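You operate a simulated robot arm through the tools that you are given. There is no shell and no other tool. Be economical: measure what you need, move in short steps, check, and stop when the job is done.

You are at the controls of a simulated robot arm. One attempt, no reset.

## Task
Seal the thick film bag and leave it on the pulled-out tray.
Fine: heat as the sealer's chart gives and left there, bag mid-tray, mouth under the bar, one stroke; the other bags stay open where they lie.
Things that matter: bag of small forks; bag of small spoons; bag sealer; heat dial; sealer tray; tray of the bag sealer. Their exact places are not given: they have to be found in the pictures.

It is judged by the outcome, as a careful person would: the job done as asked, and still so three seconds after it is handed in. It fails if anything else is knocked over, pushed out of place, dropped, spilled or broken. A push-on lid holds only when it is set on centred and level and pressed home; a screw cap is set on level and turned clockwise until tight.

## Robot
A 6-joint arm with a two-finger gripper on a trunk, on a base that drives. Base frame: it is fixed to the floor where the robot stands at the start and does not move with it; the origin is under the middle of the robot, x ahead of it, y to its left, z up. Lengths are in m, angles in rad, forces in N, time in s.
Its first joint turns from -2.897 to 2.897 rad. Places, roughly: bag sealer [0.6, 0.4, 0.9]; heat dial [0.5, 0.2, 0.9]; sealer tray [0.5, 0.4, 0.8]; tray of the bag sealer [0.5, 0.4, 0.9]. Payload 3.43 kg.
Tool frame: the origin (TCP) lies between the finger pads and is the grasp point; the fingertips stand 0.02 m ahead of it; z points along the fingers, y is the line along which they close. The gripper opens to 0.19 m. The gripper's body begins 0.248 m behind the TCP.
Orientation is that of the tool frame in the base frame, as a unit quaternion [w, x, y, z]. With the fingers straight down and closing along the base's y, the tool's x points along the base's -x, its y along +y and its z along -z.

## Interface
- The arm moves only by the tool move_arm. Its argument "motion" is a list of rows, each a list of 3 entries, a list of its own where there are three numbers: the turn, a rotation vector about the base's x, y, z in units of 45 degrees (1.0 is 45 degrees), then the shift along the base's x, y, z in units of 100 mm (1.0 is 100 mm), then the gripper command, from -1 (shut) to 1 (fully open), values between in proportion. In form: [[[rx, ry, rz], [tx, ty, tz], hand], ...]. A call has 1 to 20 rows; each row is the pose to reach, as a shift and turn from the pose commanded when the call began. A call with a number of a shift or a turn outside -1 to 1 is refused whole. Rows are played at 5 a second. More than 0.05 m and 0.15 rad between two rows, or a gripper value outside its range, and nothing of the call is played. A pose out of reach is approached as far as the arm can. The call stops where the force on the tool passes 90 N (or 10 N more than at its start, if that is more) or the arm is blocked; 0.2 s more then pass. The fingers move at their own pace (about 0.045 m/s each) and stop on an object; they squeeze with about 28 N. The grip force told is the motor's: it shows also when the fingers shut on nothing. Time passes only in rows, and 0.2 s behind the last, so rows that repeat a pose let the fingers close. The reply holds the time, the measured pose of the TCP, the force on the tool along the base axes, the opening and the grip force, in the units named above and with some noise, with the torque about the TCP (base axes, N m) and any sound that the robot's microphone picked up.
- Cameras (640 x 400 px; columns grow to the right, rows downward): "scene" is now at [0.0332, 0.2034, 1.3617]; the picture's right is [0.05, -1.00, 0.00], its down [-0.41, -0.02, -0.91] and it looks along [0.91, 0.05, -0.42] (base axes); focal length 241 px, centre (320, 200). "wrist" rides on the gripper at [0.07, -0.008, -0.288] in the tool frame; the picture's right is [0.12, 0.99, 0.00], its down [-0.96, 0.12, -0.25] and it looks along [-0.25, 0.03, 0.97] (tool axes); focal length 261 px, centre (320, 200).
- get_image(camera): a new picture of that camera. It takes no simulated time.
- move_column(by): slides the trunk up (or, below 0, down) by that many m; the arm and the scene camera ride with it, the base frame stays. It gives what a move gives, with no picture.
- roll_base(legs): drives the robot by 1 to 6 legs, each [ahead, turn to the left] in m and rad, along the robot's own axes; the way and the turn of a leg run together, so that a leg with both is an arc; at most 1.5 m and 3.142 rad a leg. The arm and the cameras ride along, it lands a little off, and it stops where it bumps. It gives what a move gives.
- turn_head(pan, tilt): turns the head with the scene camera to pan (to the left, within 2.705 rad either way) and tilt (down, from -0.506 to 1.204), counted from straight ahead of the robot. It gives what a move gives.
- probe_pixels(camera, pixels): for up to 12 pixels [column, row] of the newest picture of that camera ("zoom" is the newest enlarged one), the place [x, y, z] in the base frame of the surface seen there, good to about 0.003 m. It takes no simulated time.
- close_up(camera, box): a new picture of the part [left, top, right, bottom] of that camera's present view, enlarged. It takes no simulated time.
- close_job(): hands the job in; it is judged then, once.

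Go step by step. Measure first, check grasps and placings, and put right what went wrong. The budget is 80 turns and 48 pictures, counting those below and the enlarged ones. Unless the task says otherwise, let go and move clear before handing in, and close with one line.

The tools are called after "Emit:" as a command line: name --argument value ..., lists and objects as JSON in quotes. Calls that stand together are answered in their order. move_arm: Moves the arm, as the interface text tells. Its arguments: {"type":"object","properties":{"motion":{"type":"array","items":{"type":"array"}}},"required":["motion"]} The other tools are called the same way: move_column (by) slides the trunk up or down; roll_base (legs) drives the base; turn_head (pan, tilt) turns the head that bears the scene camera; get_image (camera) takes a picture; probe_pixels (camera, pixels) gives the place of the surface under pixels of a picture; close_up (camera, box) takes an enlarged picture of a part of a camera's view; close_job () hands the job in.

At the start:

```text
t: 0.0
position: [0.6539, 0.3039, 1.2286]
orientation: [0.0, 0.0, 1.0, 0.0]
ft_force: [-0.1, 0.2, 0.2]
moment: [0.02, -0.01, 0.02]
opening: 0.1901
grip_force: 0.1
trunk travel left (down, up): [-0.15, 0.09]
robot x, y, heading: [0.0015, 0.0032, -0.0]
head pan, tilt: [0.054, 0.428]
```

scene: 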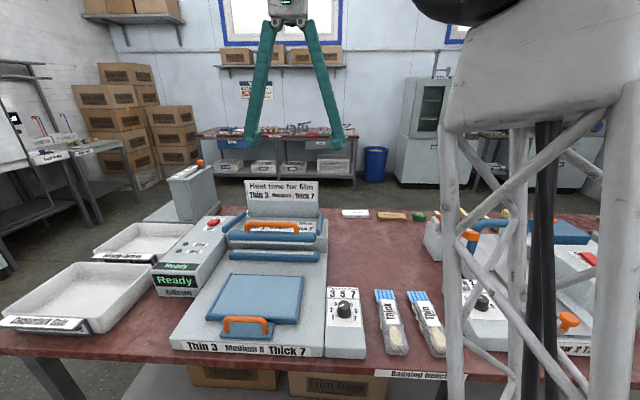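
wrist: 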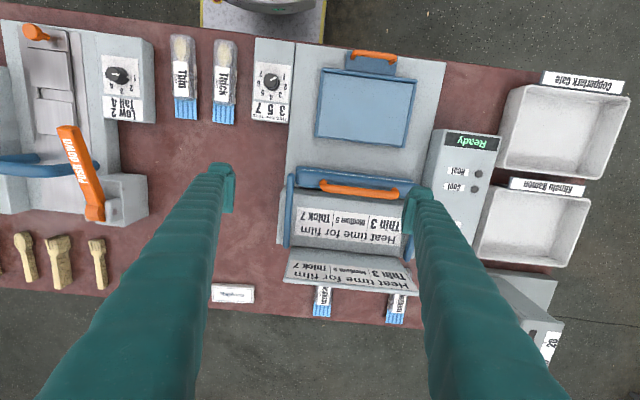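

The sealer with a blue tray, orange handles and a dial sits in the middle, with the Thin and Thick bags to the right of it. I'll zoom in to read the dial, chart and bags.

Emit:
close_up --camera "wrist" --box '[150, 30, 310, 130]'

Emit:
close_up --camera "scene" --box '[150, 170, 470, 370]'

Emit:
close_up --camera "wrist" --box '[260, 30, 520, 330]'

```text
4.00 times, centred on (230, 80) of wrist
```

zoom: 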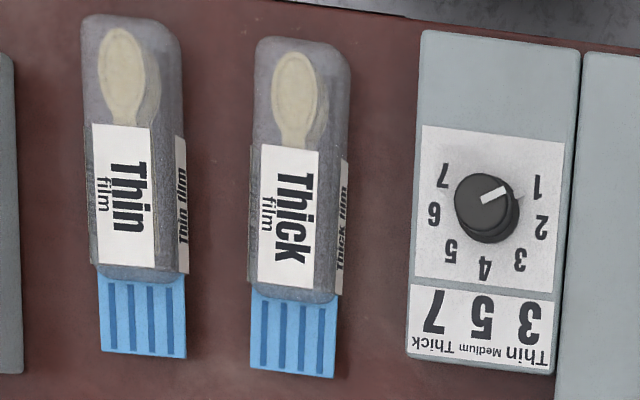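

```text
2.00 times, centred on (310, 270) of scene
```

zoom: 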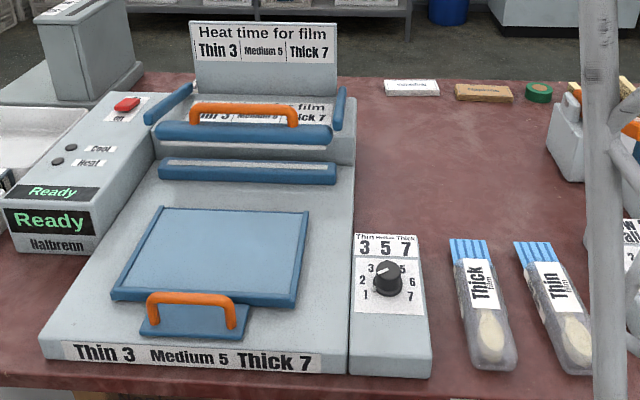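

```text
1.33 times, centred on (390, 180) of wrist
```

zoom: 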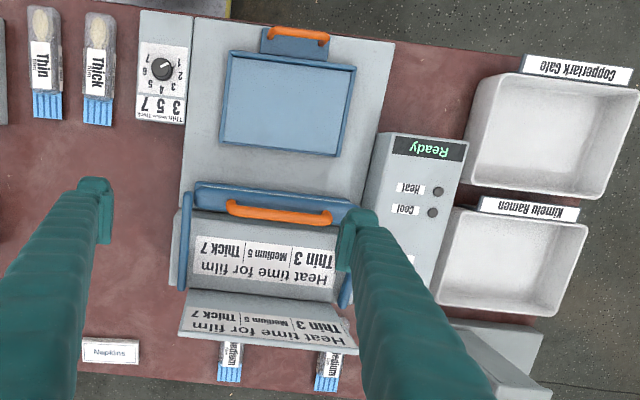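

The chart says Thick 7. The Thick bag lies next to the dial with its blue mouth end facing away from me. I'll probe the geometry.

Emit:
probe_pixels --camera "wrist" --pixels '[[224, 45], [223, 80], [225, 98], [224, 108], [224, 122], [214, 80], [236, 80], [271, 82], [271, 70], [275, 100], [373, 54], [373, 65]]'

Emit:
probe_pixels --camera "wrist" --pixels '[[368, 105], [322, 70], [415, 77], [316, 136], [408, 150], [360, 163], [360, 180], [360, 190], [325, 186], [395, 194], [345, 235], [290, 60]]'

Emit:
probe_pixels --camera "scene" --pixels '[[273, 223], [273, 230], [273, 238], [273, 248], [273, 254], [273, 259], [273, 270], [245, 319], [245, 328], [260, 295], [344, 308], [324, 230]]'

```text
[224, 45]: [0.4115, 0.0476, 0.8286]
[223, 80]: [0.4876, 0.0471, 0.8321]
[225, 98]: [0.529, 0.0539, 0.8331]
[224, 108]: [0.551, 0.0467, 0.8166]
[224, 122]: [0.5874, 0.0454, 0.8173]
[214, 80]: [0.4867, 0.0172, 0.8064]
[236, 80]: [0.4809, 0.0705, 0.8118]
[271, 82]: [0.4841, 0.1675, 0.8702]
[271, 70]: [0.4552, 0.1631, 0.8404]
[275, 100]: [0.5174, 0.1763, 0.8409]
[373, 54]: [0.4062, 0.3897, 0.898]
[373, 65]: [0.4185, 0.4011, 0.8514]
```

```text
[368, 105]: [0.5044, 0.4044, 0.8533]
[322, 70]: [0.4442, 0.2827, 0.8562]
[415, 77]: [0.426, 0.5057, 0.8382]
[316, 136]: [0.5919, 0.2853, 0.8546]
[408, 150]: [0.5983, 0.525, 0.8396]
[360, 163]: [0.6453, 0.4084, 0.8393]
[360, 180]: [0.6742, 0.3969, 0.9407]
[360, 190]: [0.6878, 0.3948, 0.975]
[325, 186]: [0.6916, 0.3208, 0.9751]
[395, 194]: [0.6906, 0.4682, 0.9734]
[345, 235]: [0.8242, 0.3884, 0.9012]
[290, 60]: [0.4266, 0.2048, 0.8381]
```

```text
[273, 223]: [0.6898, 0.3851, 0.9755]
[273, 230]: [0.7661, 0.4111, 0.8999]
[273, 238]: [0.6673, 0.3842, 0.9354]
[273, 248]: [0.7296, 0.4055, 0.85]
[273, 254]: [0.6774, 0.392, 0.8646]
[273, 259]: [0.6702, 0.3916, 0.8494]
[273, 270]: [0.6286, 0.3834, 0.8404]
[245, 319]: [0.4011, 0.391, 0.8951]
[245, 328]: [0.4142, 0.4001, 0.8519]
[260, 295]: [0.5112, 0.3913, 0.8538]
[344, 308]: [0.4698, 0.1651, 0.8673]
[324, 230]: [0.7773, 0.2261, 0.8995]
```

Tray centre is near (0.515, 0.395), the lower jaw is at x≈0.677, and the dial knob top is at about (0.47, 0.166, 0.87). I'll take a closer look at the dial and tray.

Emit:
close_up --camera "wrist" --box '[250, 60, 298, 90]'

Emit:
close_up --camera "scene" --box '[320, 280, 384, 320]'

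```text
13.33 times, centred on (274, 75) of wrist
```

zoom: 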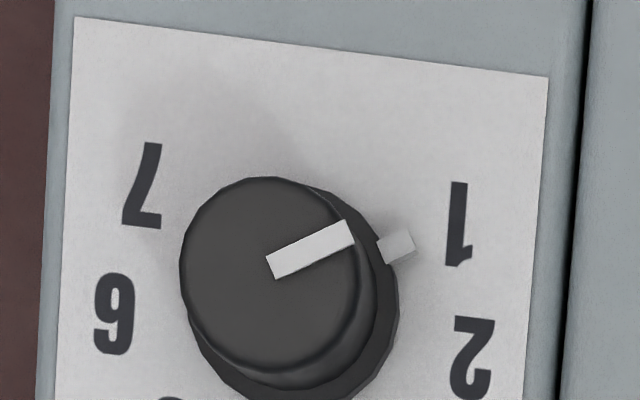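

```text
10.00 times, centred on (352, 300) of scene
```

zoom: 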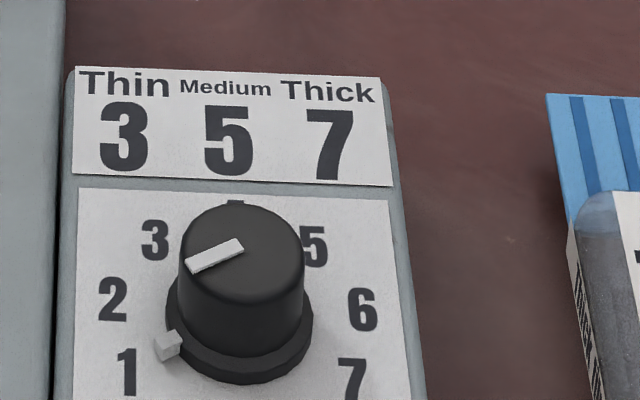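

The pointer sits near 1–1.5. I'll probe the digits, knob and pointer to get exact angles.

Emit:
probe_pixels --camera "zoom" --pixels '[[127, 372], [113, 299], [155, 240], [313, 246], [362, 309], [350, 380], [168, 345], [240, 240], [190, 265], [243, 242], [185, 235], [300, 235]]'

Emit:
close_up --camera "scene" --box '[160, 240, 400, 390]'

```text
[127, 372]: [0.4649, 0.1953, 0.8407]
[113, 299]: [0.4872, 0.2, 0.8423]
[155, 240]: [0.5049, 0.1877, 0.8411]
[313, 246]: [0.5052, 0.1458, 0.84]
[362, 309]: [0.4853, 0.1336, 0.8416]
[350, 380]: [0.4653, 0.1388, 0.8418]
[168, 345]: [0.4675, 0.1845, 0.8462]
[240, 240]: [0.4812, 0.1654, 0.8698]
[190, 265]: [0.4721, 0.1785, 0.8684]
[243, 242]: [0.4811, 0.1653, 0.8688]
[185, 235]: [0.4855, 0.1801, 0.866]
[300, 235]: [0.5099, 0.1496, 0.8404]
```

```text
2.67 times, centred on (280, 315) of scene
```

zoom: 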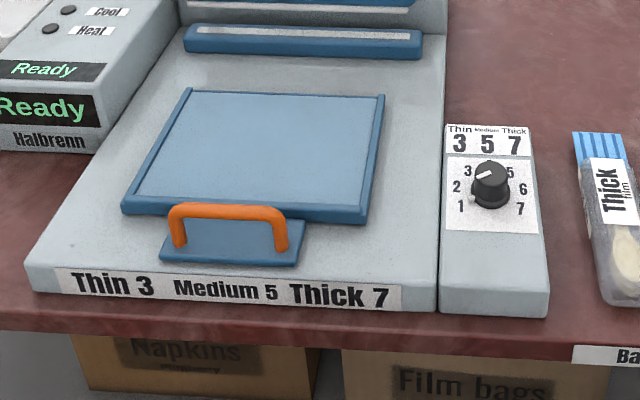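

Digits fit a circle centred at (0.481, 0.167) with 40° steps. The pointer is at 1, so it needs 240° clockwise to reach 7. I'll go above the knob, pre-turning +60° and narrowing the fingers.

Emit:
move_arm --motion '[[[0, 0, 0.16], [-0.22, -0.17, -0.25], -0.35], [[0, 0, 0.33], [-0.44, -0.34, -0.5], -0.35], [[0, 0, 0.5], [-0.66, -0.52, -0.75], -0.35], [[0, 0, 0.667], [-0.87, -0.69, -1.0], -0.35]]'

Emit:
move_arm --motion '[[[0, 0, 0.16], [-0.22, -0.17, -0.25], -0.35], [[0, 0, 0.33], [-0.44, -0.34, -0.5], -0.35], [[0, 0, 0.5], [-0.66, -0.52, -0.75], -0.35], [[0, 0, 0.667], [-0.86, -0.68, -1.0], -0.35], [[0, 0, 0.667], [-0.86, -0.68, -1.0], -0.35]]'

Emit:
get_image --camera "wrist"

```text
t: 1.0
position: [0.5649, 0.234, 1.127]
orientation: [0.001, -0.259, 0.966, 0.001]
ft_force: [0.1, 0.1, -0.4]
moment: [-0.1, 0.13, 0.01]
opening: 0.1011
grip_force: 0.1
trunk travel left (down, up): [-0.15, 0.09]
robot x, y, heading: [-0.0008, -0.0018, -0.005]
head pan, tilt: [0.054, 0.428]
```

```text
t: 2.2
position: [0.4795, 0.1652, 1.0263]
orientation: [0.0, -0.501, 0.866, 0.0]
ft_force: [-0.4, -0.8, 0.3]
moment: [-0.03, 0.03, 0.01]
opening: 0.0619
grip_force: 0.1
trunk travel left (down, up): [-0.15, 0.09]
robot x, y, heading: [0.0016, 0.0011, -0.005]
head pan, tilt: [0.054, 0.428]
```

```text
39 pictures are left
```

wrist: 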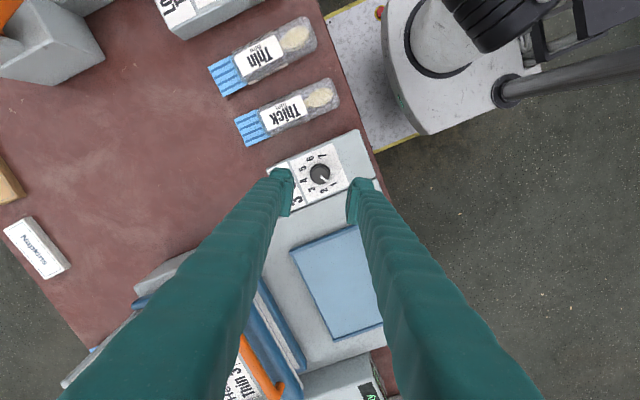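

I'm over the dial now. I'll re-measure the knob from here to refine its centre.

Emit:
close_up --camera "wrist" --box '[280, 145, 360, 195]'

Emit:
probe_pixels --camera "zoom" --pixels '[[320, 175], [320, 230], [260, 210], [370, 240], [320, 280], [350, 200]]'

```text
8.00 times, centred on (320, 170) of wrist
```

zoom: 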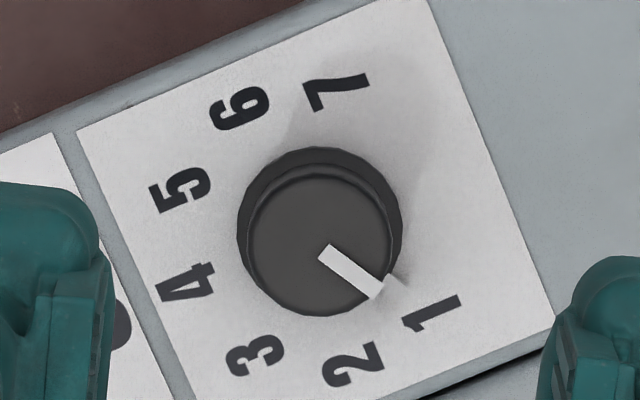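

```text
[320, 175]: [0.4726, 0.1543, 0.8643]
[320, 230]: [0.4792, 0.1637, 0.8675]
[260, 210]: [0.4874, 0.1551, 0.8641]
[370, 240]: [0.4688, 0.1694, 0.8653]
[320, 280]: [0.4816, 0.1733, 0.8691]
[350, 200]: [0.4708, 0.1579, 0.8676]
```

The knob centre is about (0.4795, 0.1655), right under the TCP. I'm descending to z≈0.868.

Emit:
move_arm --motion '[[[0, 0, 0], [0, 0, -0.4], -0.35], [[0, 0, 0], [0, 0, -0.8], -0.35], [[0, 0, 0], [0, 0, -0.8], -0.35]]'

Emit:
move_arm --motion '[[[0, 0, 0], [0, 0, -0.4], -0.35], [[0, 0, 0], [0, 0, -0.78], -0.35], [[0, 0, 0], [0, 0, -0.78], -0.35]]'

Emit:
move_arm --motion '[[[0, 0, 0], [0, 0, 0], -1], [[0, 0, 0], [0, 0, 0], -1], [[0, 0, 0], [0, 0, 0], -1], [[0, 0, 0], [0, 0, 0], -1]]'

```text
t: 3.0
position: [0.4782, 0.166, 0.9474]
orientation: [0.001, -0.501, 0.866, 0.001]
ft_force: [-0.3, 0.3, 0.6]
moment: [-0.02, 0.02, -0.01]
opening: 0.0617
grip_force: 0.1
trunk travel left (down, up): [-0.15, 0.09]
robot x, y, heading: [-0.0018, -0.001, 0.002]
head pan, tilt: [0.054, 0.428]
```

```text
t: 3.8
position: [0.4809, 0.1655, 0.8686]
orientation: [-0.001, -0.5, 0.866, 0.001]
ft_force: [0.1, -0.3, 0.2]
moment: [0.03, 0.01, 0.0]
opening: 0.0619
grip_force: 0.0
trunk travel left (down, up): [-0.15, 0.09]
robot x, y, heading: [0.0022, -0.0015, -0.002]
head pan, tilt: [0.054, 0.428]
```

```text
t: 4.8
position: [0.4798, 0.166, 0.8692]
orientation: [0.0, -0.5, 0.866, 0.0]
ft_force: [-7.5, 3.7, -3.1]
moment: [0.02, 0.08, -0.02]
opening: 0.03
grip_force: 44.6
trunk travel left (down, up): [-0.15, 0.09]
robot x, y, heading: [0.0007, 0.0033, -0.002]
head pan, tilt: [0.054, 0.428]
```

I have the knob gripped at 0.030 m. I'm turning clockwise 120° in three calls.

Emit:
move_arm --motion '[[[0, 0, -0.178], [0, 0, 0], -1], [[0, 0, -0.356], [0, 0, 0], -1], [[0, 0, -0.533], [0, 0, 0], -1], [[0, 0, -0.711], [0, 0, 0], -1], [[0, 0, -0.889], [0, 0, 0], -1]]'

Emit:
move_arm --motion '[[[0, 0, -0.178], [0, 0, 0], -1], [[0, 0, -0.356], [0, 0, 0], -1], [[0, 0, -0.533], [0, 0, 0], -1], [[0, 0, -0.711], [0, 0, 0], -1], [[0, 0, -0.889], [0, 0, 0], -1]]'

Emit:
move_arm --motion '[[[0, 0, -0.178], [0, 0, 0], -1], [[0, 0, -0.356], [0, 0, 0], -1], [[0, 0, -0.533], [0, 0, 0], -1], [[0, 0, -0.711], [0, 0, 0], -1], [[0, 0, -0.889], [0, 0, 0], -1], [[0, 0, -0.889], [0, 0, 0], -1]]'

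```text
t: 6.0
position: [0.4783, 0.1651, 0.869]
orientation: [-0.001, -0.174, 0.985, 0.0]
ft_force: [-22.3, 10.3, -13.7]
moment: [0.06, 0.49, 0.01]
opening: 0.0301
grip_force: 45.3
trunk travel left (down, up): [-0.15, 0.09]
robot x, y, heading: [0.0018, -0.0006, 0.002]
head pan, tilt: [0.054, 0.428]
```

```text
t: 7.2
position: [0.4801, 0.1658, 0.8696]
orientation: [0.0, 0.174, 0.985, -0.001]
ft_force: [-29.3, 15.4, -23.1]
moment: [0.07, 0.33, 0.04]
opening: 0.03
grip_force: 45.6
trunk travel left (down, up): [-0.15, 0.09]
robot x, y, heading: [0.005, -0.0014, -0.0]
head pan, tilt: [0.054, 0.428]
```

```text
t: 8.6
position: [0.4801, 0.1655, 0.8701]
orientation: [0.001, 0.5, 0.866, 0.0]
ft_force: [-32.9, 9.5, -18.5]
moment: [0.08, 0.27, 0.05]
opening: 0.0297
grip_force: 44.7
trunk travel left (down, up): [-0.15, 0.09]
robot x, y, heading: [-0.0008, 0.0005, 0.001]
head pan, tilt: [0.054, 0.428]
```

The turn went through, though side force has built up to about 30 N. I'm releasing and looking at the pointer.

Emit:
move_arm --motion '[[[0, 0, 0], [0, 0, 0], -0.4], [[0, 0, 0], [0, 0, 0], -0.4], [[0, 0, 0], [0, 0, 0], -0.4], [[0, 0, 0], [0, 0, 0.4], -0.4], [[0, 0, 0], [0, 0, 0.5], -0.4]]'

Emit:
close_up --camera "wrist" --box '[270, 130, 382, 200]'

Emit:
close_up --camera "scene" --box '[304, 270, 400, 330]'

```text
t: 9.8
position: [0.4793, 0.1656, 0.9191]
orientation: [0.0, 0.5, 0.866, 0.001]
ft_force: [-0.4, -0.9, -1.1]
moment: [-0.01, 0.03, -0.03]
opening: 0.0568
grip_force: 0.0
trunk travel left (down, up): [-0.15, 0.09]
robot x, y, heading: [-0.0007, -0.003, 0.0]
head pan, tilt: [0.054, 0.428]
```

```text
5.71 times, centred on (326, 165) of wrist
```

zoom: 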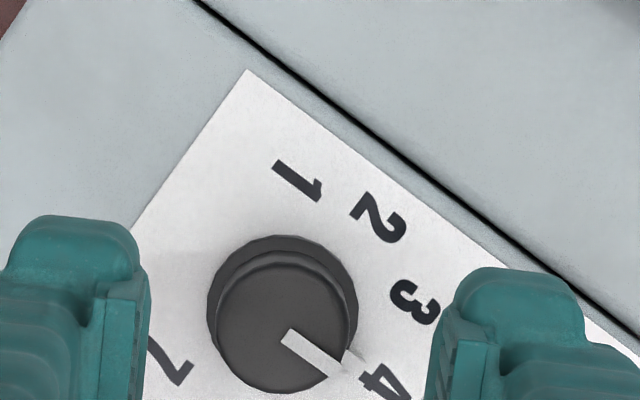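

```text
6.67 times, centred on (352, 300) of scene
```

zoom: 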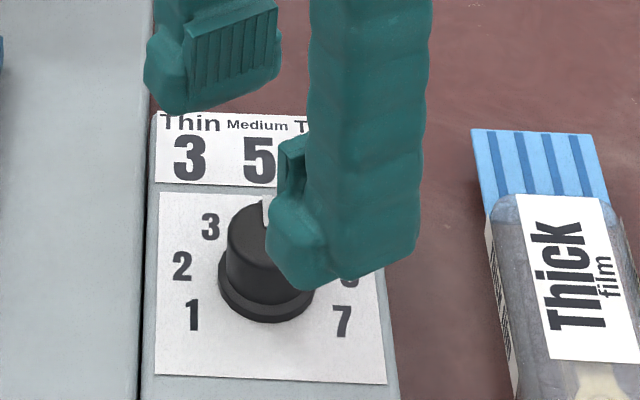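

The pointer is now at 4, exactly as expected. I'll swing back +120°, offset a few mm toward −x to cut the side load, regrasp and turn another −120°.

Emit:
move_arm --motion '[[[0, 0, 0.178], [0, 0, 0], -0.4], [[0, 0, 0.356], [0, 0, 0], -0.4], [[0, 0, 0.533], [0, 0, 0], -0.4], [[0, 0, 0.711], [0, 0, 0], -0.4], [[0, 0, 0.889], [0, 0, 0], -0.4]]'

Emit:
move_arm --motion '[[[0, 0, 0.178], [0, 0, 0], -0.4], [[0, 0, 0.356], [0, 0, 0], -0.4], [[0, 0, 0.533], [0, 0, 0], -0.4], [[0, 0, 0.711], [0, 0, 0], -0.4], [[0, 0, 0.889], [0, 0, 0], -0.4]]'

Emit:
move_arm --motion '[[[0, 0, 0.178], [0, 0, 0], -0.4], [[0, 0, 0.356], [0, 0, 0], -0.4], [[0, 0, 0.533], [0, 0, 0], -0.4], [[0, 0, 0.711], [0, 0, 0], -0.4], [[0, 0, 0.889], [0, 0, 0], -0.4]]'

Emit:
move_arm --motion '[[[0, 0, 0], [-0.01, 0.005, -0.25], -0.4], [[0, 0, 0], [-0.01, 0.005, -0.5], -0.4], [[0, 0, 0], [-0.01, 0.005, -0.5], -1], [[0, 0, 0], [-0.01, 0.005, -0.5], -1], [[0, 0, 0], [-0.01, 0.005, -0.5], -1], [[0, 0, 0], [-0.01, 0.005, -0.5], -1]]'

```text
t: 11.0
position: [0.4805, 0.1655, 0.9196]
orientation: [0.0, 0.172, 0.985, 0.0]
ft_force: [-0.8, 0.1, -0.2]
moment: [-0.02, -0.01, 0.0]
opening: 0.0569
grip_force: 0.0
trunk travel left (down, up): [-0.15, 0.09]
robot x, y, heading: [-0.0016, 0.0007, -0.0]
head pan, tilt: [0.054, 0.428]
```

```text
t: 12.2
position: [0.4797, 0.1666, 0.9205]
orientation: [0.0, -0.176, 0.984, 0.0]
ft_force: [0.2, 0.5, 0.3]
moment: [-0.01, 0.02, 0.0]
opening: 0.0571
grip_force: 0.2
trunk travel left (down, up): [-0.15, 0.09]
robot x, y, heading: [0.0003, -0.0032, 0.002]
head pan, tilt: [0.054, 0.428]
```

```text
t: 13.4
position: [0.4798, 0.1663, 0.9196]
orientation: [0.0, -0.502, 0.865, 0.0]
ft_force: [0.1, 0.0, 0.3]
moment: [0.01, 0.03, -0.01]
opening: 0.0569
grip_force: 0.2
trunk travel left (down, up): [-0.15, 0.09]
robot x, y, heading: [0.0001, -0.0038, 0.003]
head pan, tilt: [0.054, 0.428]
```

```text
t: 14.8
position: [0.4802, 0.1673, 0.8693]
orientation: [0.001, -0.5, 0.866, 0.0]
ft_force: [6.4, -4.5, -5.0]
moment: [-0.06, -0.06, 0.03]
opening: 0.03
grip_force: 44.9
trunk travel left (down, up): [-0.15, 0.09]
robot x, y, heading: [-0.0015, -0.0004, 0.004]
head pan, tilt: [0.054, 0.428]
```

Emit:
move_arm --motion '[[[0, 0, -0.178], [0, 0, 0], -1], [[0, 0, -0.356], [0, 0, 0], -1], [[0, 0, -0.533], [0, 0, 0], -1], [[0, 0, -0.711], [0, 0, 0], -1], [[0, 0, -0.889], [0, 0, 0], -1]]'

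Emit:
move_arm --motion '[[[0, 0, -0.178], [0, 0, 0], -1], [[0, 0, -0.356], [0, 0, 0], -1], [[0, 0, -0.533], [0, 0, 0], -1], [[0, 0, -0.711], [0, 0, 0], -1], [[0, 0, -0.889], [0, 0, 0], -1]]'

Emit:
move_arm --motion '[[[0, 0, -0.178], [0, 0, 0], -1], [[0, 0, -0.356], [0, 0, 0], -1], [[0, 0, -0.533], [0, 0, 0], -1], [[0, 0, -0.711], [0, 0, 0], -1], [[0, 0, -0.889], [0, 0, 0], -1], [[0, 0, -0.889], [0, 0, 0], -1]]'

Emit:
move_arm --motion '[[[0, 0, 0], [0, 0, 0], -0.4], [[0, 0, 0], [0, 0, 0], -0.4], [[0, 0, 0], [0, 0, 0], -0.4], [[0, 0, 0], [0, 0, 0.4], -0.4], [[0, 0, 0], [0, 0, 0.8], -0.4]]'

Emit:
close_up --camera "wrist" --box '[270, 130, 382, 200]'

```text
t: 16.0
position: [0.4811, 0.167, 0.8704]
orientation: [0.001, -0.172, 0.985, 0.0]
ft_force: [21.1, 0.1, -13.4]
moment: [0.04, -0.3, 0.02]
opening: 0.0298
grip_force: 45.0
trunk travel left (down, up): [-0.15, 0.09]
robot x, y, heading: [-0.0018, 0.0036, 0.0]
head pan, tilt: [0.054, 0.428]
```

```text
t: 17.2
position: [0.4807, 0.1668, 0.8693]
orientation: [0.0, 0.175, 0.985, 0.0]
ft_force: [27.8, -8.2, -6.7]
moment: [-0.13, -0.37, 0.01]
opening: 0.03
grip_force: 44.8
trunk travel left (down, up): [-0.15, 0.09]
robot x, y, heading: [-0.0003, 0.0026, 0.004]
head pan, tilt: [0.054, 0.428]
```

```text
t: 18.6
position: [0.4796, 0.1661, 0.8696]
orientation: [0.0, 0.5, 0.866, 0.0]
ft_force: [27.3, -13.1, -5.2]
moment: [-0.21, -0.25, -0.05]
opening: 0.03
grip_force: 45.1
trunk travel left (down, up): [-0.15, 0.09]
robot x, y, heading: [-0.0001, -0.0019, 0.003]
head pan, tilt: [0.054, 0.428]
```

```text
t: 19.8
position: [0.4813, 0.1678, 0.9494]
orientation: [0.0, 0.5, 0.866, 0.0]
ft_force: [-0.1, -0.3, -0.7]
moment: [-0.03, 0.07, -0.01]
opening: 0.0569
grip_force: 0.0
trunk travel left (down, up): [-0.15, 0.09]
robot x, y, heading: [0.0003, 0.0, -0.002]
head pan, tilt: [0.054, 0.428]
```

```text
5.71 times, centred on (326, 165) of wrist
```

zoom: 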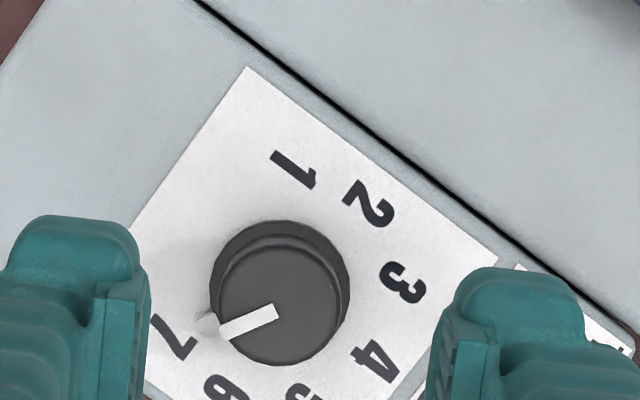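

The pointer is at 7, within about 2–3°. Next is the Thick bag: I'll rotate back to square and move over it to measure.

Emit:
move_arm --motion '[[[0, 0, 0.167], [0, -0.3, 0.2], -0.26], [[0, 0, 0.333], [0, -0.6, 0.3], -0.26], [[0, 0, 0.5], [0, -0.9, 0.4], -0.26], [[0, 0, 0.667], [0, -1.0, 0.4], -0.26]]'

Emit:
move_arm --motion '[[[0, 0, 0.167], [0, -0.1, 0], -0.26], [[0, 0, 0.333], [0, -0.2, 0], -0.26], [[0, 0, 0.5], [0, -0.22, 0], -0.26], [[0, 0, 0.667], [0, -0.22, 0], -0.26], [[0, 0, 0.667], [0, -0.22, 0], -0.26]]'

Emit:
get_image --camera "wrist"

Emit:
close_up --camera "scene" --box '[360, 280, 456, 360]'

```text
t: 20.8
position: [0.4788, 0.0657, 0.9908]
orientation: [0.0, 0.258, 0.966, 0.001]
ft_force: [-0.5, 0.1, 0.9]
moment: [-0.05, 0.02, 0.0]
opening: 0.07
grip_force: 0.0
trunk travel left (down, up): [-0.15, 0.09]
robot x, y, heading: [0.0001, -0.0003, -0.001]
head pan, tilt: [0.054, 0.428]
```

```text
t: 22.0
position: [0.4801, 0.0441, 0.9906]
orientation: [0.001, -0.001, 1.0, 0.0]
ft_force: [0.0, -0.4, 0.2]
moment: [-0.01, 0.0, 0.02]
opening: 0.0703
grip_force: 0.0
trunk travel left (down, up): [-0.15, 0.09]
robot x, y, heading: [-0.0019, -0.0003, -0.001]
head pan, tilt: [0.054, 0.428]
```

```text
34 pictures are left
```

wrist: 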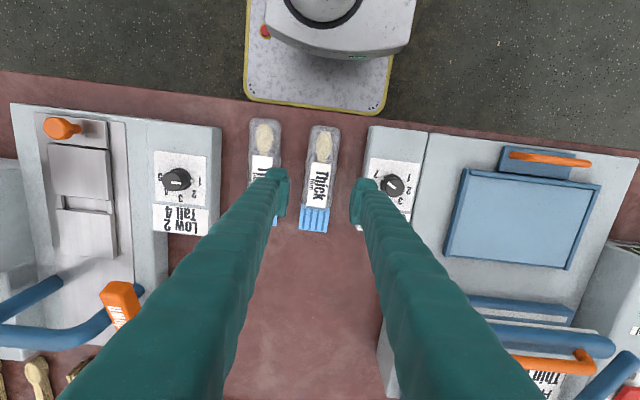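

```text
5.00 times, centred on (408, 320) of scene
```

zoom: 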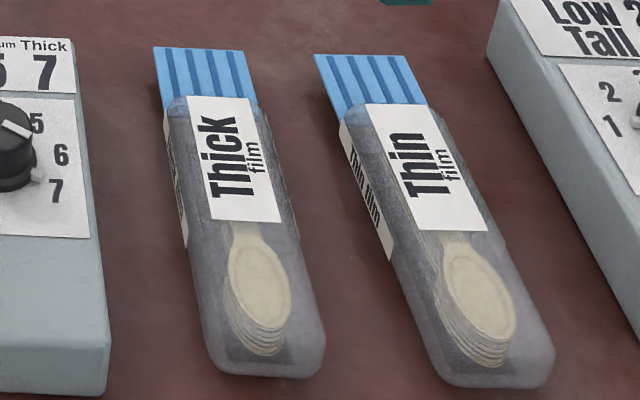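

The dial reads 7. Now I'll measure the bag in close-up.

Emit:
close_up --camera "wrist" --box '[240, 115, 400, 240]'

```text
3.20 times, centred on (320, 178) of wrist
```

zoom: 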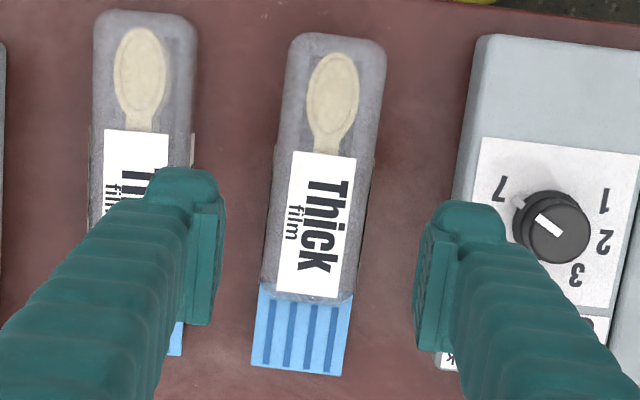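

Emit:
probe_pixels --camera "zoom" --pixels '[[335, 42], [295, 100], [375, 105], [270, 260], [350, 272], [255, 355], [340, 365], [298, 368], [325, 200], [185, 100], [400, 150], [300, 340]]'

```text
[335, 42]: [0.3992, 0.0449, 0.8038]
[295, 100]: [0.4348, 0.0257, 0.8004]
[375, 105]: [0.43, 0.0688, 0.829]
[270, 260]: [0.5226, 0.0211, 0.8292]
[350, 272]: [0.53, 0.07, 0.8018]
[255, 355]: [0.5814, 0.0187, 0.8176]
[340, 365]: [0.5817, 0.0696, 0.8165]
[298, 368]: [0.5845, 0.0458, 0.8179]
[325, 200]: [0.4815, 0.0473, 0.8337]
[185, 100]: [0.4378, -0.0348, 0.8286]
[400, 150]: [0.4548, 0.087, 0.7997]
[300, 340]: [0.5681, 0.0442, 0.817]
```

The bag lies along +x, centred at y=0.045, x from 0.397 to 0.586, with the table at z=0.80. I'll measure the tray, handle and bar, and take the grasp pose at (0.478, 0.045).

Emit:
probe_pixels --camera "wrist" --pixels '[[469, 176], [594, 188], [453, 250], [568, 260], [530, 178], [510, 260], [545, 160], [515, 155], [580, 162], [505, 150], [528, 310], [530, 335]]'

Emit:
move_arm --motion '[[[0, 0, 0], [-0.02, 0.01, -0.4], -0.16], [[0, 0, 0], [-0.02, 0.01, -0.8], -0.16], [[0, 0, 0], [-0.02, 0.01, -0.95], -0.16], [[0, 0, 0], [-0.02, 0.01, -0.95], -0.16]]'

Emit:
close_up --camera "scene" --box '[360, 260, 456, 360]'

```text
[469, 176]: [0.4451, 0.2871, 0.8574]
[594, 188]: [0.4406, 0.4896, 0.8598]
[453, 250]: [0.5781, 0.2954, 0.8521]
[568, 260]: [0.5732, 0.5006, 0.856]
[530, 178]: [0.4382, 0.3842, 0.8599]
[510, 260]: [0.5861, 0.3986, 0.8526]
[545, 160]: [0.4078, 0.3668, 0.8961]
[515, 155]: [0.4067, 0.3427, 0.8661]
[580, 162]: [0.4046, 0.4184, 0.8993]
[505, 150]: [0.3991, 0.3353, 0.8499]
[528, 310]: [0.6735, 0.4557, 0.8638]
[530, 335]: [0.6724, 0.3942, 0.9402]
```

```text
t: 23.0
position: [0.4785, 0.045, 0.8958]
orientation: [-0.001, -0.002, 1.0, 0.0]
ft_force: [0.0, 0.4, 0.0]
moment: [0.01, 0.01, 0.01]
opening: 0.0799
grip_force: 0.1
trunk travel left (down, up): [-0.15, 0.09]
robot x, y, heading: [-0.0018, -0.0006, 0.002]
head pan, tilt: [0.054, 0.428]
```

```text
4.00 times, centred on (408, 310) of scene
```

zoom: 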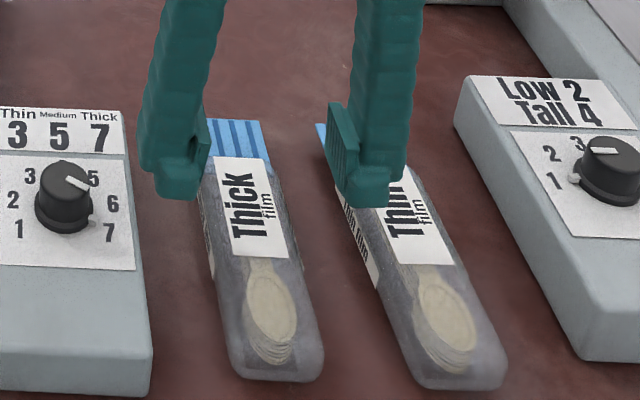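

The fingers straddle the Thick bag cleanly. I'm descending and gripping, and getting an accurate sealer view while it's unobstructed.

Emit:
move_arm --motion '[[[0, 0, 0], [0, 0, -0.3], -0.16], [[0, 0, 0], [0, 0, -0.6], -0.16], [[0, 0, 0], [0, 0, -0.71], -0.16], [[0, 0, 0], [0, 0, -0.71], -0.16], [[0, 0, 0], [0, 0, -0.71], -1], [[0, 0, 0], [0, 0, -0.71], -1], [[0, 0, 0], [0, 0, -0.71], -1], [[0, 0, 0], [0, 0, -0.71], -1]]'

Emit:
close_up --camera "scene" --box '[190, 205, 350, 345]'

```text
t: 24.8
position: [0.4786, 0.0438, 0.8249]
orientation: [0.0, 0.0, 1.0, 0.0]
ft_force: [0.0, -0.9, 0.6]
moment: [0.0, 0.01, -0.01]
opening: 0.0522
grip_force: 28.4
trunk travel left (down, up): [-0.15, 0.09]
robot x, y, heading: [0.0021, 0.0019, 0.003]
head pan, tilt: [0.054, 0.428]
```

```text
2.86 times, centred on (270, 275) of scene
```

zoom: 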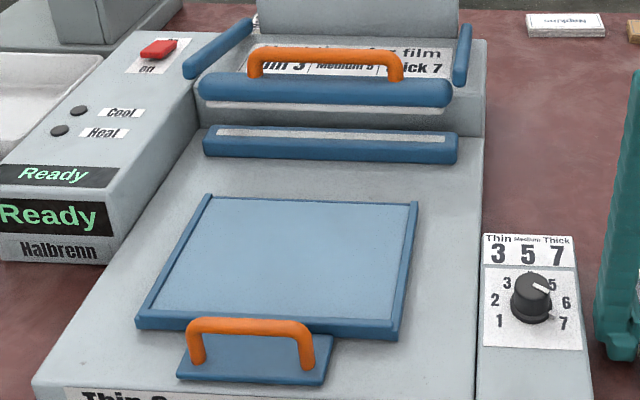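

Emit:
probe_pixels --camera "zoom" --pixels '[[207, 199], [416, 207], [142, 318], [394, 329], [218, 134], [450, 144], [205, 90], [445, 98], [255, 58], [397, 66], [195, 340], [307, 345]]'

Emit:
move_arm --motion '[[[0, 0, 0], [0, 0, 0.3], -1], [[0, 0, 0], [0, 0, 0.6], -1], [[0, 0, 0], [0, 0, 0.9], -1], [[0, 0, 0], [0, 0, 1.0], -1], [[0, 0, 0], [0, 0, 1.0], -1]]'

Emit:
get_image --camera "scene"

```text
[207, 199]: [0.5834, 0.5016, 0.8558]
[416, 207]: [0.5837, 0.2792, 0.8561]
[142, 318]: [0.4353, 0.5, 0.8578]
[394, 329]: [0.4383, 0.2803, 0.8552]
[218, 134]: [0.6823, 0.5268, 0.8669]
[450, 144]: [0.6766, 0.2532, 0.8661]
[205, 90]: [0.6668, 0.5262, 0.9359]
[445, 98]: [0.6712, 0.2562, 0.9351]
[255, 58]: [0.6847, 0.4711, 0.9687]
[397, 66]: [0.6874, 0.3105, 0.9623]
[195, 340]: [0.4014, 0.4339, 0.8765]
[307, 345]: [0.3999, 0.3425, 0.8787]
```

```text
t: 26.0
position: [0.4779, 0.0443, 0.9253]
orientation: [0.001, -0.001, 1.0, 0.0]
ft_force: [0.3, -0.4, -0.4]
moment: [-0.01, 0.01, -0.03]
opening: 0.0526
grip_force: 27.4
trunk travel left (down, up): [-0.15, 0.09]
robot x, y, heading: [-0.0007, 0.0, -0.001]
head pan, tilt: [0.054, 0.428]
```

```text
29 pictures are left
```

scene: 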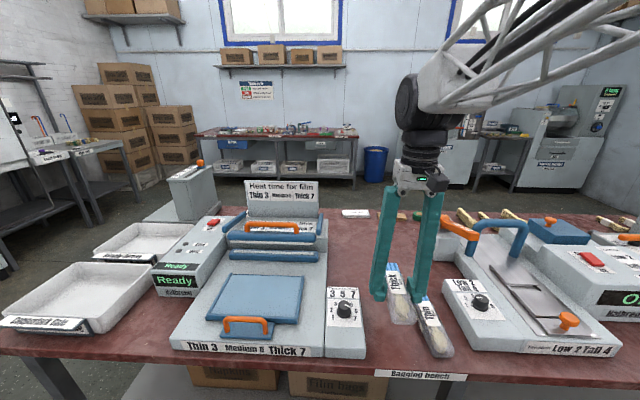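

The Thick bag is lifted and the Thin bag hasn't moved. The sealer is square: tray y 0.279–0.5015 (centre 0.390), x 0.437–0.584. I'm checking the front rim's inner edge and the jaw front, and carrying the bag up.

Emit:
probe_pixels --camera "zoom" --pixels '[[300, 326], [300, 322], [300, 318], [300, 314], [300, 308], [300, 206], [300, 201], [300, 198], [300, 195], [330, 165], [330, 150], [330, 138]]'

Emit:
move_arm --motion '[[[0, 0, 0], [0.1, 0.3, 0.2], -1], [[0, 0, 0], [0.2, 0.65, 0.2], -1], [[0, 0, 0], [0.3, 1.0, 0.2], -1]]'

Emit:
move_arm --motion '[[[0, 0, 0], [0.1, 0.4, 0], -1], [[0, 0, 0], [0.15, 0.8, 0], -1], [[0, 0, 0], [0.2, 1.0, 0], -1]]'

Emit:
move_arm --motion '[[[0, 0, 0], [0, 0.4, 0], -1], [[0, 0, 0], [0, 0.8, 0], -1], [[0, 0, 0], [0, 1.0, 0], -1]]'

Emit:
move_arm --motion '[[[0, 0, 0], [0, 0.4, 0], -1], [[0, 0, 0], [0, 0.46, 0], -1], [[0, 0, 0], [0, 0.46, 0], -1]]'

Emit:
get_image --camera "wrist"

```text
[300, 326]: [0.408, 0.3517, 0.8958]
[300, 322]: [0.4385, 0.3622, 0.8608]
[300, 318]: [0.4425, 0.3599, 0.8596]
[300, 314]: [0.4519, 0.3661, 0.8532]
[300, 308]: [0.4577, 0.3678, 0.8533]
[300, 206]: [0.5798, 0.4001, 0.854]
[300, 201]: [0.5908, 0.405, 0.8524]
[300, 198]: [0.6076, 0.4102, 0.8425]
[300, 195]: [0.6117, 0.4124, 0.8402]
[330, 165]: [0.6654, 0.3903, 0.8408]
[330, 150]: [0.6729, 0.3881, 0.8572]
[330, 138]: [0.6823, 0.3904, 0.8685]
```

```text
t: 26.8
position: [0.5069, 0.1413, 0.9449]
orientation: [0.0, 0.0, 1.0, 0.0]
ft_force: [-0.4, 0.0, -0.2]
moment: [0.07, -0.07, 0.01]
opening: 0.0522
grip_force: 28.3
trunk travel left (down, up): [-0.15, 0.09]
robot x, y, heading: [0.0011, 0.0019, -0.004]
head pan, tilt: [0.054, 0.428]
```

```text
t: 27.6
position: [0.5274, 0.2442, 0.9429]
orientation: [-0.001, 0.0, 1.0, 0.0]
ft_force: [-0.2, -0.2, 0.1]
moment: [0.13, -0.05, 0.0]
opening: 0.0522
grip_force: 27.7
trunk travel left (down, up): [-0.15, 0.09]
robot x, y, heading: [0.0022, -0.0001, 0.002]
head pan, tilt: [0.054, 0.428]
```

```text
t: 28.4
position: [0.5276, 0.3446, 0.9443]
orientation: [-0.001, -0.001, 1.0, 0.0]
ft_force: [0.3, 0.2, -0.7]
moment: [0.1, 0.01, 0.0]
opening: 0.0527
grip_force: 28.3
trunk travel left (down, up): [-0.15, 0.09]
robot x, y, heading: [0.0005, 0.003, 0.003]
head pan, tilt: [0.054, 0.428]
```

```text
t: 29.2
position: [0.5276, 0.3918, 0.9449]
orientation: [0.0, -0.001, 1.0, 0.0]
ft_force: [-0.3, 0.0, -0.2]
moment: [-0.03, 0.03, 0.04]
opening: 0.0524
grip_force: 27.7
trunk travel left (down, up): [-0.15, 0.09]
robot x, y, heading: [-0.0, 0.003, -0.0]
head pan, tilt: [0.054, 0.428]
```

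```text
28 pictures are left
```

wrist: 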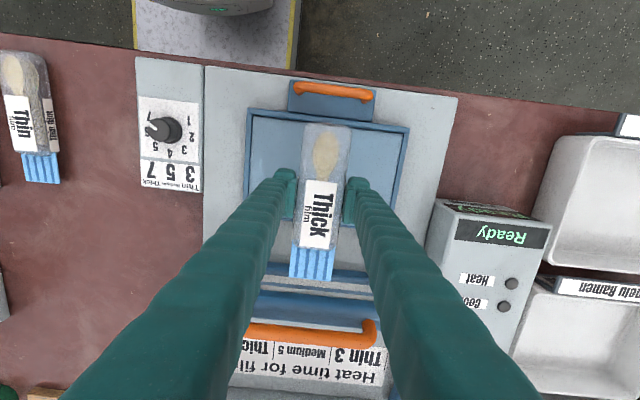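

The bag is above the tray, aligned. I'm measuring its near end and mouth in the current grasp.

Emit:
close_up --camera "wrist" --box '[240, 95, 416, 290]'

Emit:
probe_pixels --camera "wrist" --pixels '[[327, 125], [327, 128], [327, 132], [315, 246], [313, 252], [311, 278], [303, 160], [349, 165], [295, 262], [332, 262]]'

```text
2.05 times, centred on (328, 192) of wrist
```

zoom: 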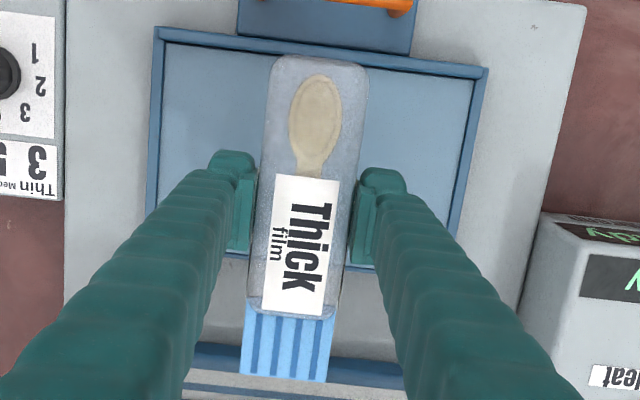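

```text
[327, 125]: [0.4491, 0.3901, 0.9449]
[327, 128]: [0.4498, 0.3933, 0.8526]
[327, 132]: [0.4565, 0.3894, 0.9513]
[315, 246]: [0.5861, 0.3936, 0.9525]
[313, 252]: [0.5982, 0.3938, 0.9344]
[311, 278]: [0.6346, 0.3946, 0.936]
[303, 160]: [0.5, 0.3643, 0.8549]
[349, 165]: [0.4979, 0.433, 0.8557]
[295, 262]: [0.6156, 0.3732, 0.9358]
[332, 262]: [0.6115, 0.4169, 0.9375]
```

The bag's near end is at 0.448, the body runs to 0.592 and the mouth tip is at 0.637. I'll shift +3 mm in x and −2 mm in y, lower to z≈0.878 and release.

Emit:
move_arm --motion '[[[0, 0, 0], [0.04, -0.02, -0.2], -1], [[0, 0, 0], [0.04, -0.02, -0.4], -1], [[0, 0, 0], [0.04, -0.02, -0.55], -1], [[0, 0, 0], [0.04, -0.02, -0.66], -1], [[0, 0, 0], [0.04, -0.02, -0.66], -1]]'

Emit:
get_image --camera "scene"

```text
t: 30.4
position: [0.532, 0.3907, 0.88]
orientation: [0.0, 0.001, 1.0, 0.0]
ft_force: [1.2, 0.2, -0.1]
moment: [0.02, -0.02, -0.01]
opening: 0.0524
grip_force: 27.9
trunk travel left (down, up): [-0.15, 0.09]
robot x, y, heading: [0.0009, -0.0026, -0.003]
head pan, tilt: [0.054, 0.428]
```

```text
26 pictures are left
```

scene: 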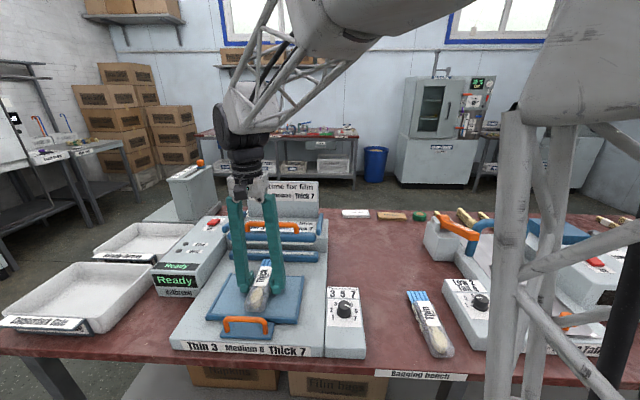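

It's just above the tray floor. I'll lower 2 mm more, release and rise.

Emit:
move_arm --motion '[[[0, 0, 0], [0, 0, -0.02], -1], [[0, 0, 0], [0, 0, -0.02], -0.1], [[0, 0, 0], [0, 0, -0.02], -0.1], [[0, 0, 0], [0, 0, -0.02], -0.1], [[0, 0, 0], [0, 0, 0.3], -0.1], [[0, 0, 0], [0, 0, 0.7], -0.1], [[0, 0, 0], [0, 0, 1.0], -0.1]]'

Emit:
close_up --camera "wrist" --box '[220, 70, 420, 290]'

```text
t: 32.0
position: [0.5318, 0.3896, 0.9788]
orientation: [0.0, 0.0, 1.0, -0.001]
ft_force: [0.2, -0.3, 0.0]
moment: [-0.05, 0.05, 0.0]
opening: 0.0855
grip_force: 0.1
trunk travel left (down, up): [-0.15, 0.09]
robot x, y, heading: [0.0004, -0.0075, 0.002]
head pan, tilt: [0.054, 0.428]
```

```text
1.82 times, centred on (320, 180) of wrist
```

zoom: 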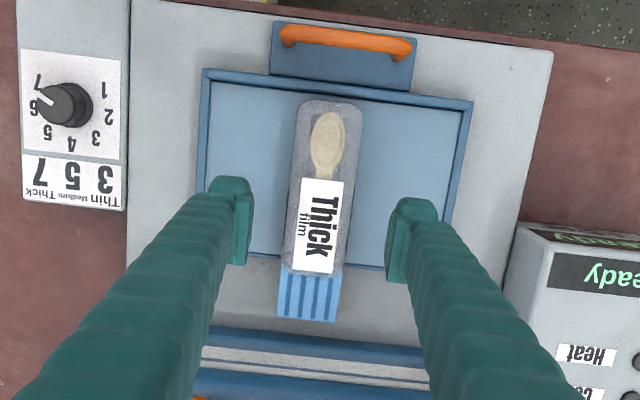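

The bag sits centred on the tray with its mouth toward the jaw. Next I'll turn the gripper 90° to grasp the orange tray handle at (0.405, 0.388, 0.895).

Emit:
move_arm --motion '[[[0, 0, 0.167], [-0.2, 0, 0.1], -0.3], [[0, 0, 0.333], [-0.4, 0, 0.1], -0.5], [[0, 0, 0.5], [-0.6, 0, 0.1], -0.57], [[0, 0, 0.667], [-0.8, 0, 0.1], -0.57], [[0, 0, 0.833], [-0.9, 0, 0.1], -0.57], [[0, 0, 1.0], [-1.0, 0, 0.1], -0.57]]'

Emit:
move_arm --motion '[[[0, 0, 0.167], [-0.1, 0, 0], -0.57], [[0, 0, 0.333], [-0.2, 0, 0], -0.57], [[0, 0, 0.5], [-0.27, 0, 0], -0.57], [[0, 0, 0.667], [-0.27, 0, 0], -0.57], [[0, 0, 0.833], [-0.27, 0, 0], -0.57], [[0, 0, 1.0], [-0.27, 0, 0], -0.57], [[0, 0, 1.0], [-0.27, 0, 0], -0.57]]'

Emit:
get_image --camera "wrist"

Emit:
close_up --camera "scene" --box '[190, 225, 350, 345]'

```text
t: 33.4
position: [0.4308, 0.389, 0.988]
orientation: [0.0, -0.384, 0.923, 0.0]
ft_force: [0.2, 0.3, 0.3]
moment: [-0.01, 0.02, 0.0]
opening: 0.0407
grip_force: 0.1
trunk travel left (down, up): [-0.15, 0.09]
robot x, y, heading: [0.0025, 0.0001, 0.001]
head pan, tilt: [0.054, 0.428]
```

```text
t: 35.0
position: [0.405, 0.389, 0.9877]
orientation: [0.0, 0.708, -0.706, 0.0]
ft_force: [0.2, 0.5, -0.7]
moment: [0.01, -0.03, -0.01]
opening: 0.0409
grip_force: 0.1
trunk travel left (down, up): [-0.15, 0.09]
robot x, y, heading: [-0.0008, -0.0003, 0.004]
head pan, tilt: [0.054, 0.428]
```

```text
24 pictures are left
```

wrist: 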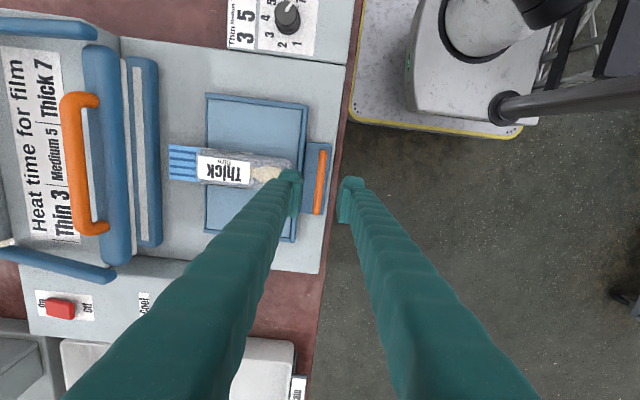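

```text
3.33 times, centred on (270, 285) of scene
```

zoom: 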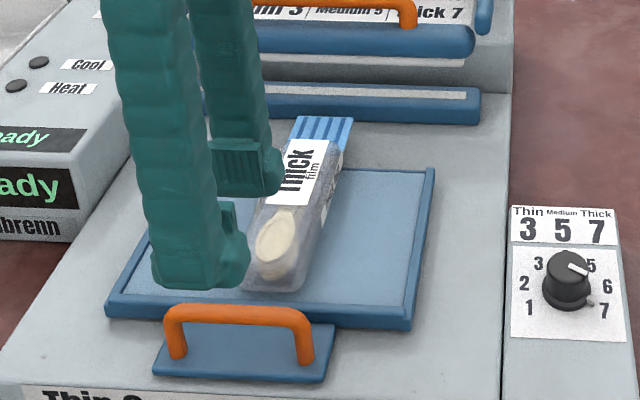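

Good view. I'll probe the handle bar and bag ends before descending.

Emit:
probe_pixels --camera "zoom" --pixels '[[240, 314], [240, 320], [200, 314], [290, 318], [176, 345], [305, 350], [268, 288], [270, 280], [258, 300], [325, 120], [240, 345]]'

Emit:
probe_pixels --camera "wrist" --pixels '[[320, 180], [325, 180], [316, 180], [293, 170], [284, 160], [170, 165]]'

```text
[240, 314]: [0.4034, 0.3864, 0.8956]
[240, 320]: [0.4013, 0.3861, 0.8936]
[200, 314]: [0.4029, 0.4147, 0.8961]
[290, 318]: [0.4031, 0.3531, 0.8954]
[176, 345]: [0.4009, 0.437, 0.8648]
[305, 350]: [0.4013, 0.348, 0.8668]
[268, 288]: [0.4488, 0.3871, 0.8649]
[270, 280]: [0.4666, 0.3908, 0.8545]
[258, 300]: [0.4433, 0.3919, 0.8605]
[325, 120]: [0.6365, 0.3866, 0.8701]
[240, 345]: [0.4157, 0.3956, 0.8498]
```

```text
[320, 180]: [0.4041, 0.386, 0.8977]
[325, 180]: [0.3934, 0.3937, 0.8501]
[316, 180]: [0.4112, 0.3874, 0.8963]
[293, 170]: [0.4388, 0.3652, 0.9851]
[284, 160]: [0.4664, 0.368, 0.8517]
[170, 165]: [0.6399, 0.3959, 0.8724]
```

The handle bar is at x≈0.407, top 0.898, with posts at y 0.345 and 0.437. I'm descending to z≈0.889 and closing on it.

Emit:
move_arm --motion '[[[0, 0, 0], [0.02, 0.01, -0.4], -0.57], [[0, 0, 0], [0.02, 0.01, -0.7], -0.57], [[0, 0, 0], [0.02, 0.01, -0.98], -0.57], [[0, 0, 0], [0.02, 0.01, -0.98], -0.57], [[0, 0, 0], [0.02, 0.01, -0.98], -1], [[0, 0, 0], [0.02, 0.01, -0.98], -1], [[0, 0, 0], [0.02, 0.01, -0.98], -1]]'

Emit:
close_up --camera "scene" --box '[190, 225, 350, 345]'

```text
t: 36.6
position: [0.4069, 0.3903, 0.8866]
orientation: [0.003, 0.708, -0.706, 0.0]
ft_force: [-1.2, -3.0, -33.0]
moment: [0.04, 0.01, 0.0]
opening: 0.0076
grip_force: 31.3
trunk travel left (down, up): [-0.15, 0.09]
robot x, y, heading: [-0.0018, -0.0035, 0.0]
head pan, tilt: [0.054, 0.428]
```

```text
3.33 times, centred on (270, 285) of scene
```

zoom: 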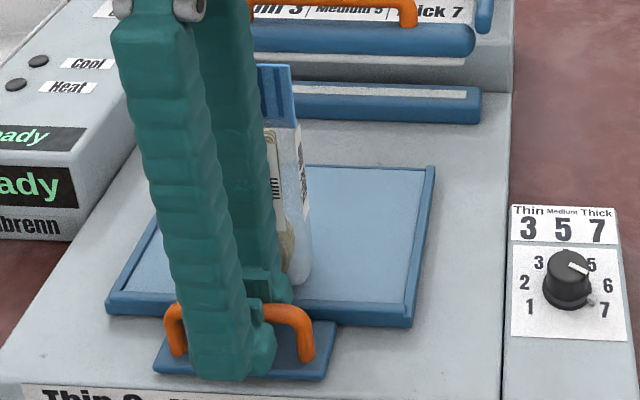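

The bag seems to have tipped onto its side against the inner finger, and there's −33 N vertical. I'm looking from the wrist camera.

Emit:
get_image --camera "wrist"

```text
21 pictures are left
```

wrist: 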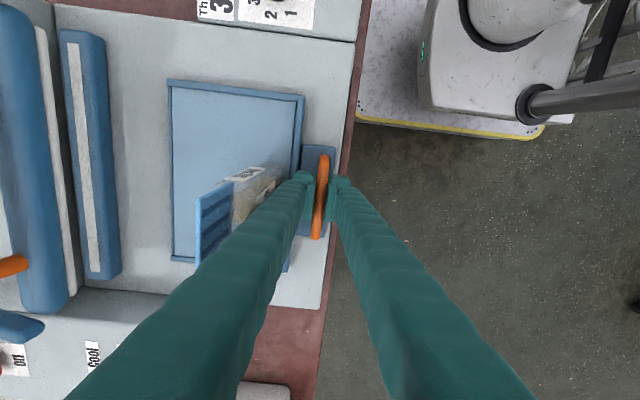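

The inner finger caught the bag end and tipped it. I'll open only slightly (2 cm) and rise straight up, then reassess.

Emit:
move_arm --motion '[[[0, 0, 0], [0, 0, 0.02], -0.82], [[0, 0, 0], [0, 0, 0.02], -0.82], [[0, 0, 0], [0, 0, 0.2], -0.82], [[0, 0, 0], [0, 0, 0.5], -0.82], [[0, 0, 0], [0, 0, 0.9], -0.82], [[0, 0, 0], [-0.1, 0, 1.0], -0.82]]'

Emit:
get_image --camera "wrist"

Emit:
close_up --camera "scene" --box '[190, 225, 350, 345]'

```text
t: 38.0
position: [0.3959, 0.391, 0.9901]
orientation: [0.0, 0.708, -0.706, 0.001]
ft_force: [0.5, 0.0, -0.1]
moment: [-0.01, 0.05, -0.01]
opening: 0.0169
grip_force: 0.0
trunk travel left (down, up): [-0.15, 0.09]
robot x, y, heading: [0.0009, 0.0004, 0.001]
head pan, tilt: [0.054, 0.428]
```

```text
20 pictures are left
```

wrist: 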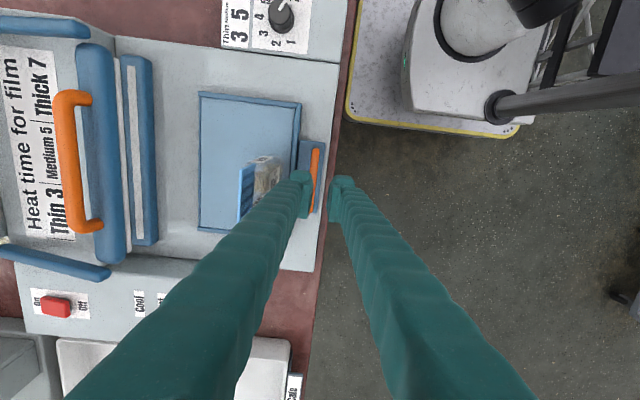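

```text
3.33 times, centred on (270, 285) of scene
```

zoom: 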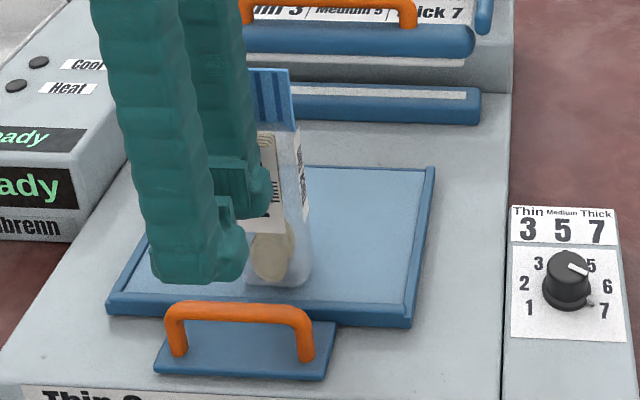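

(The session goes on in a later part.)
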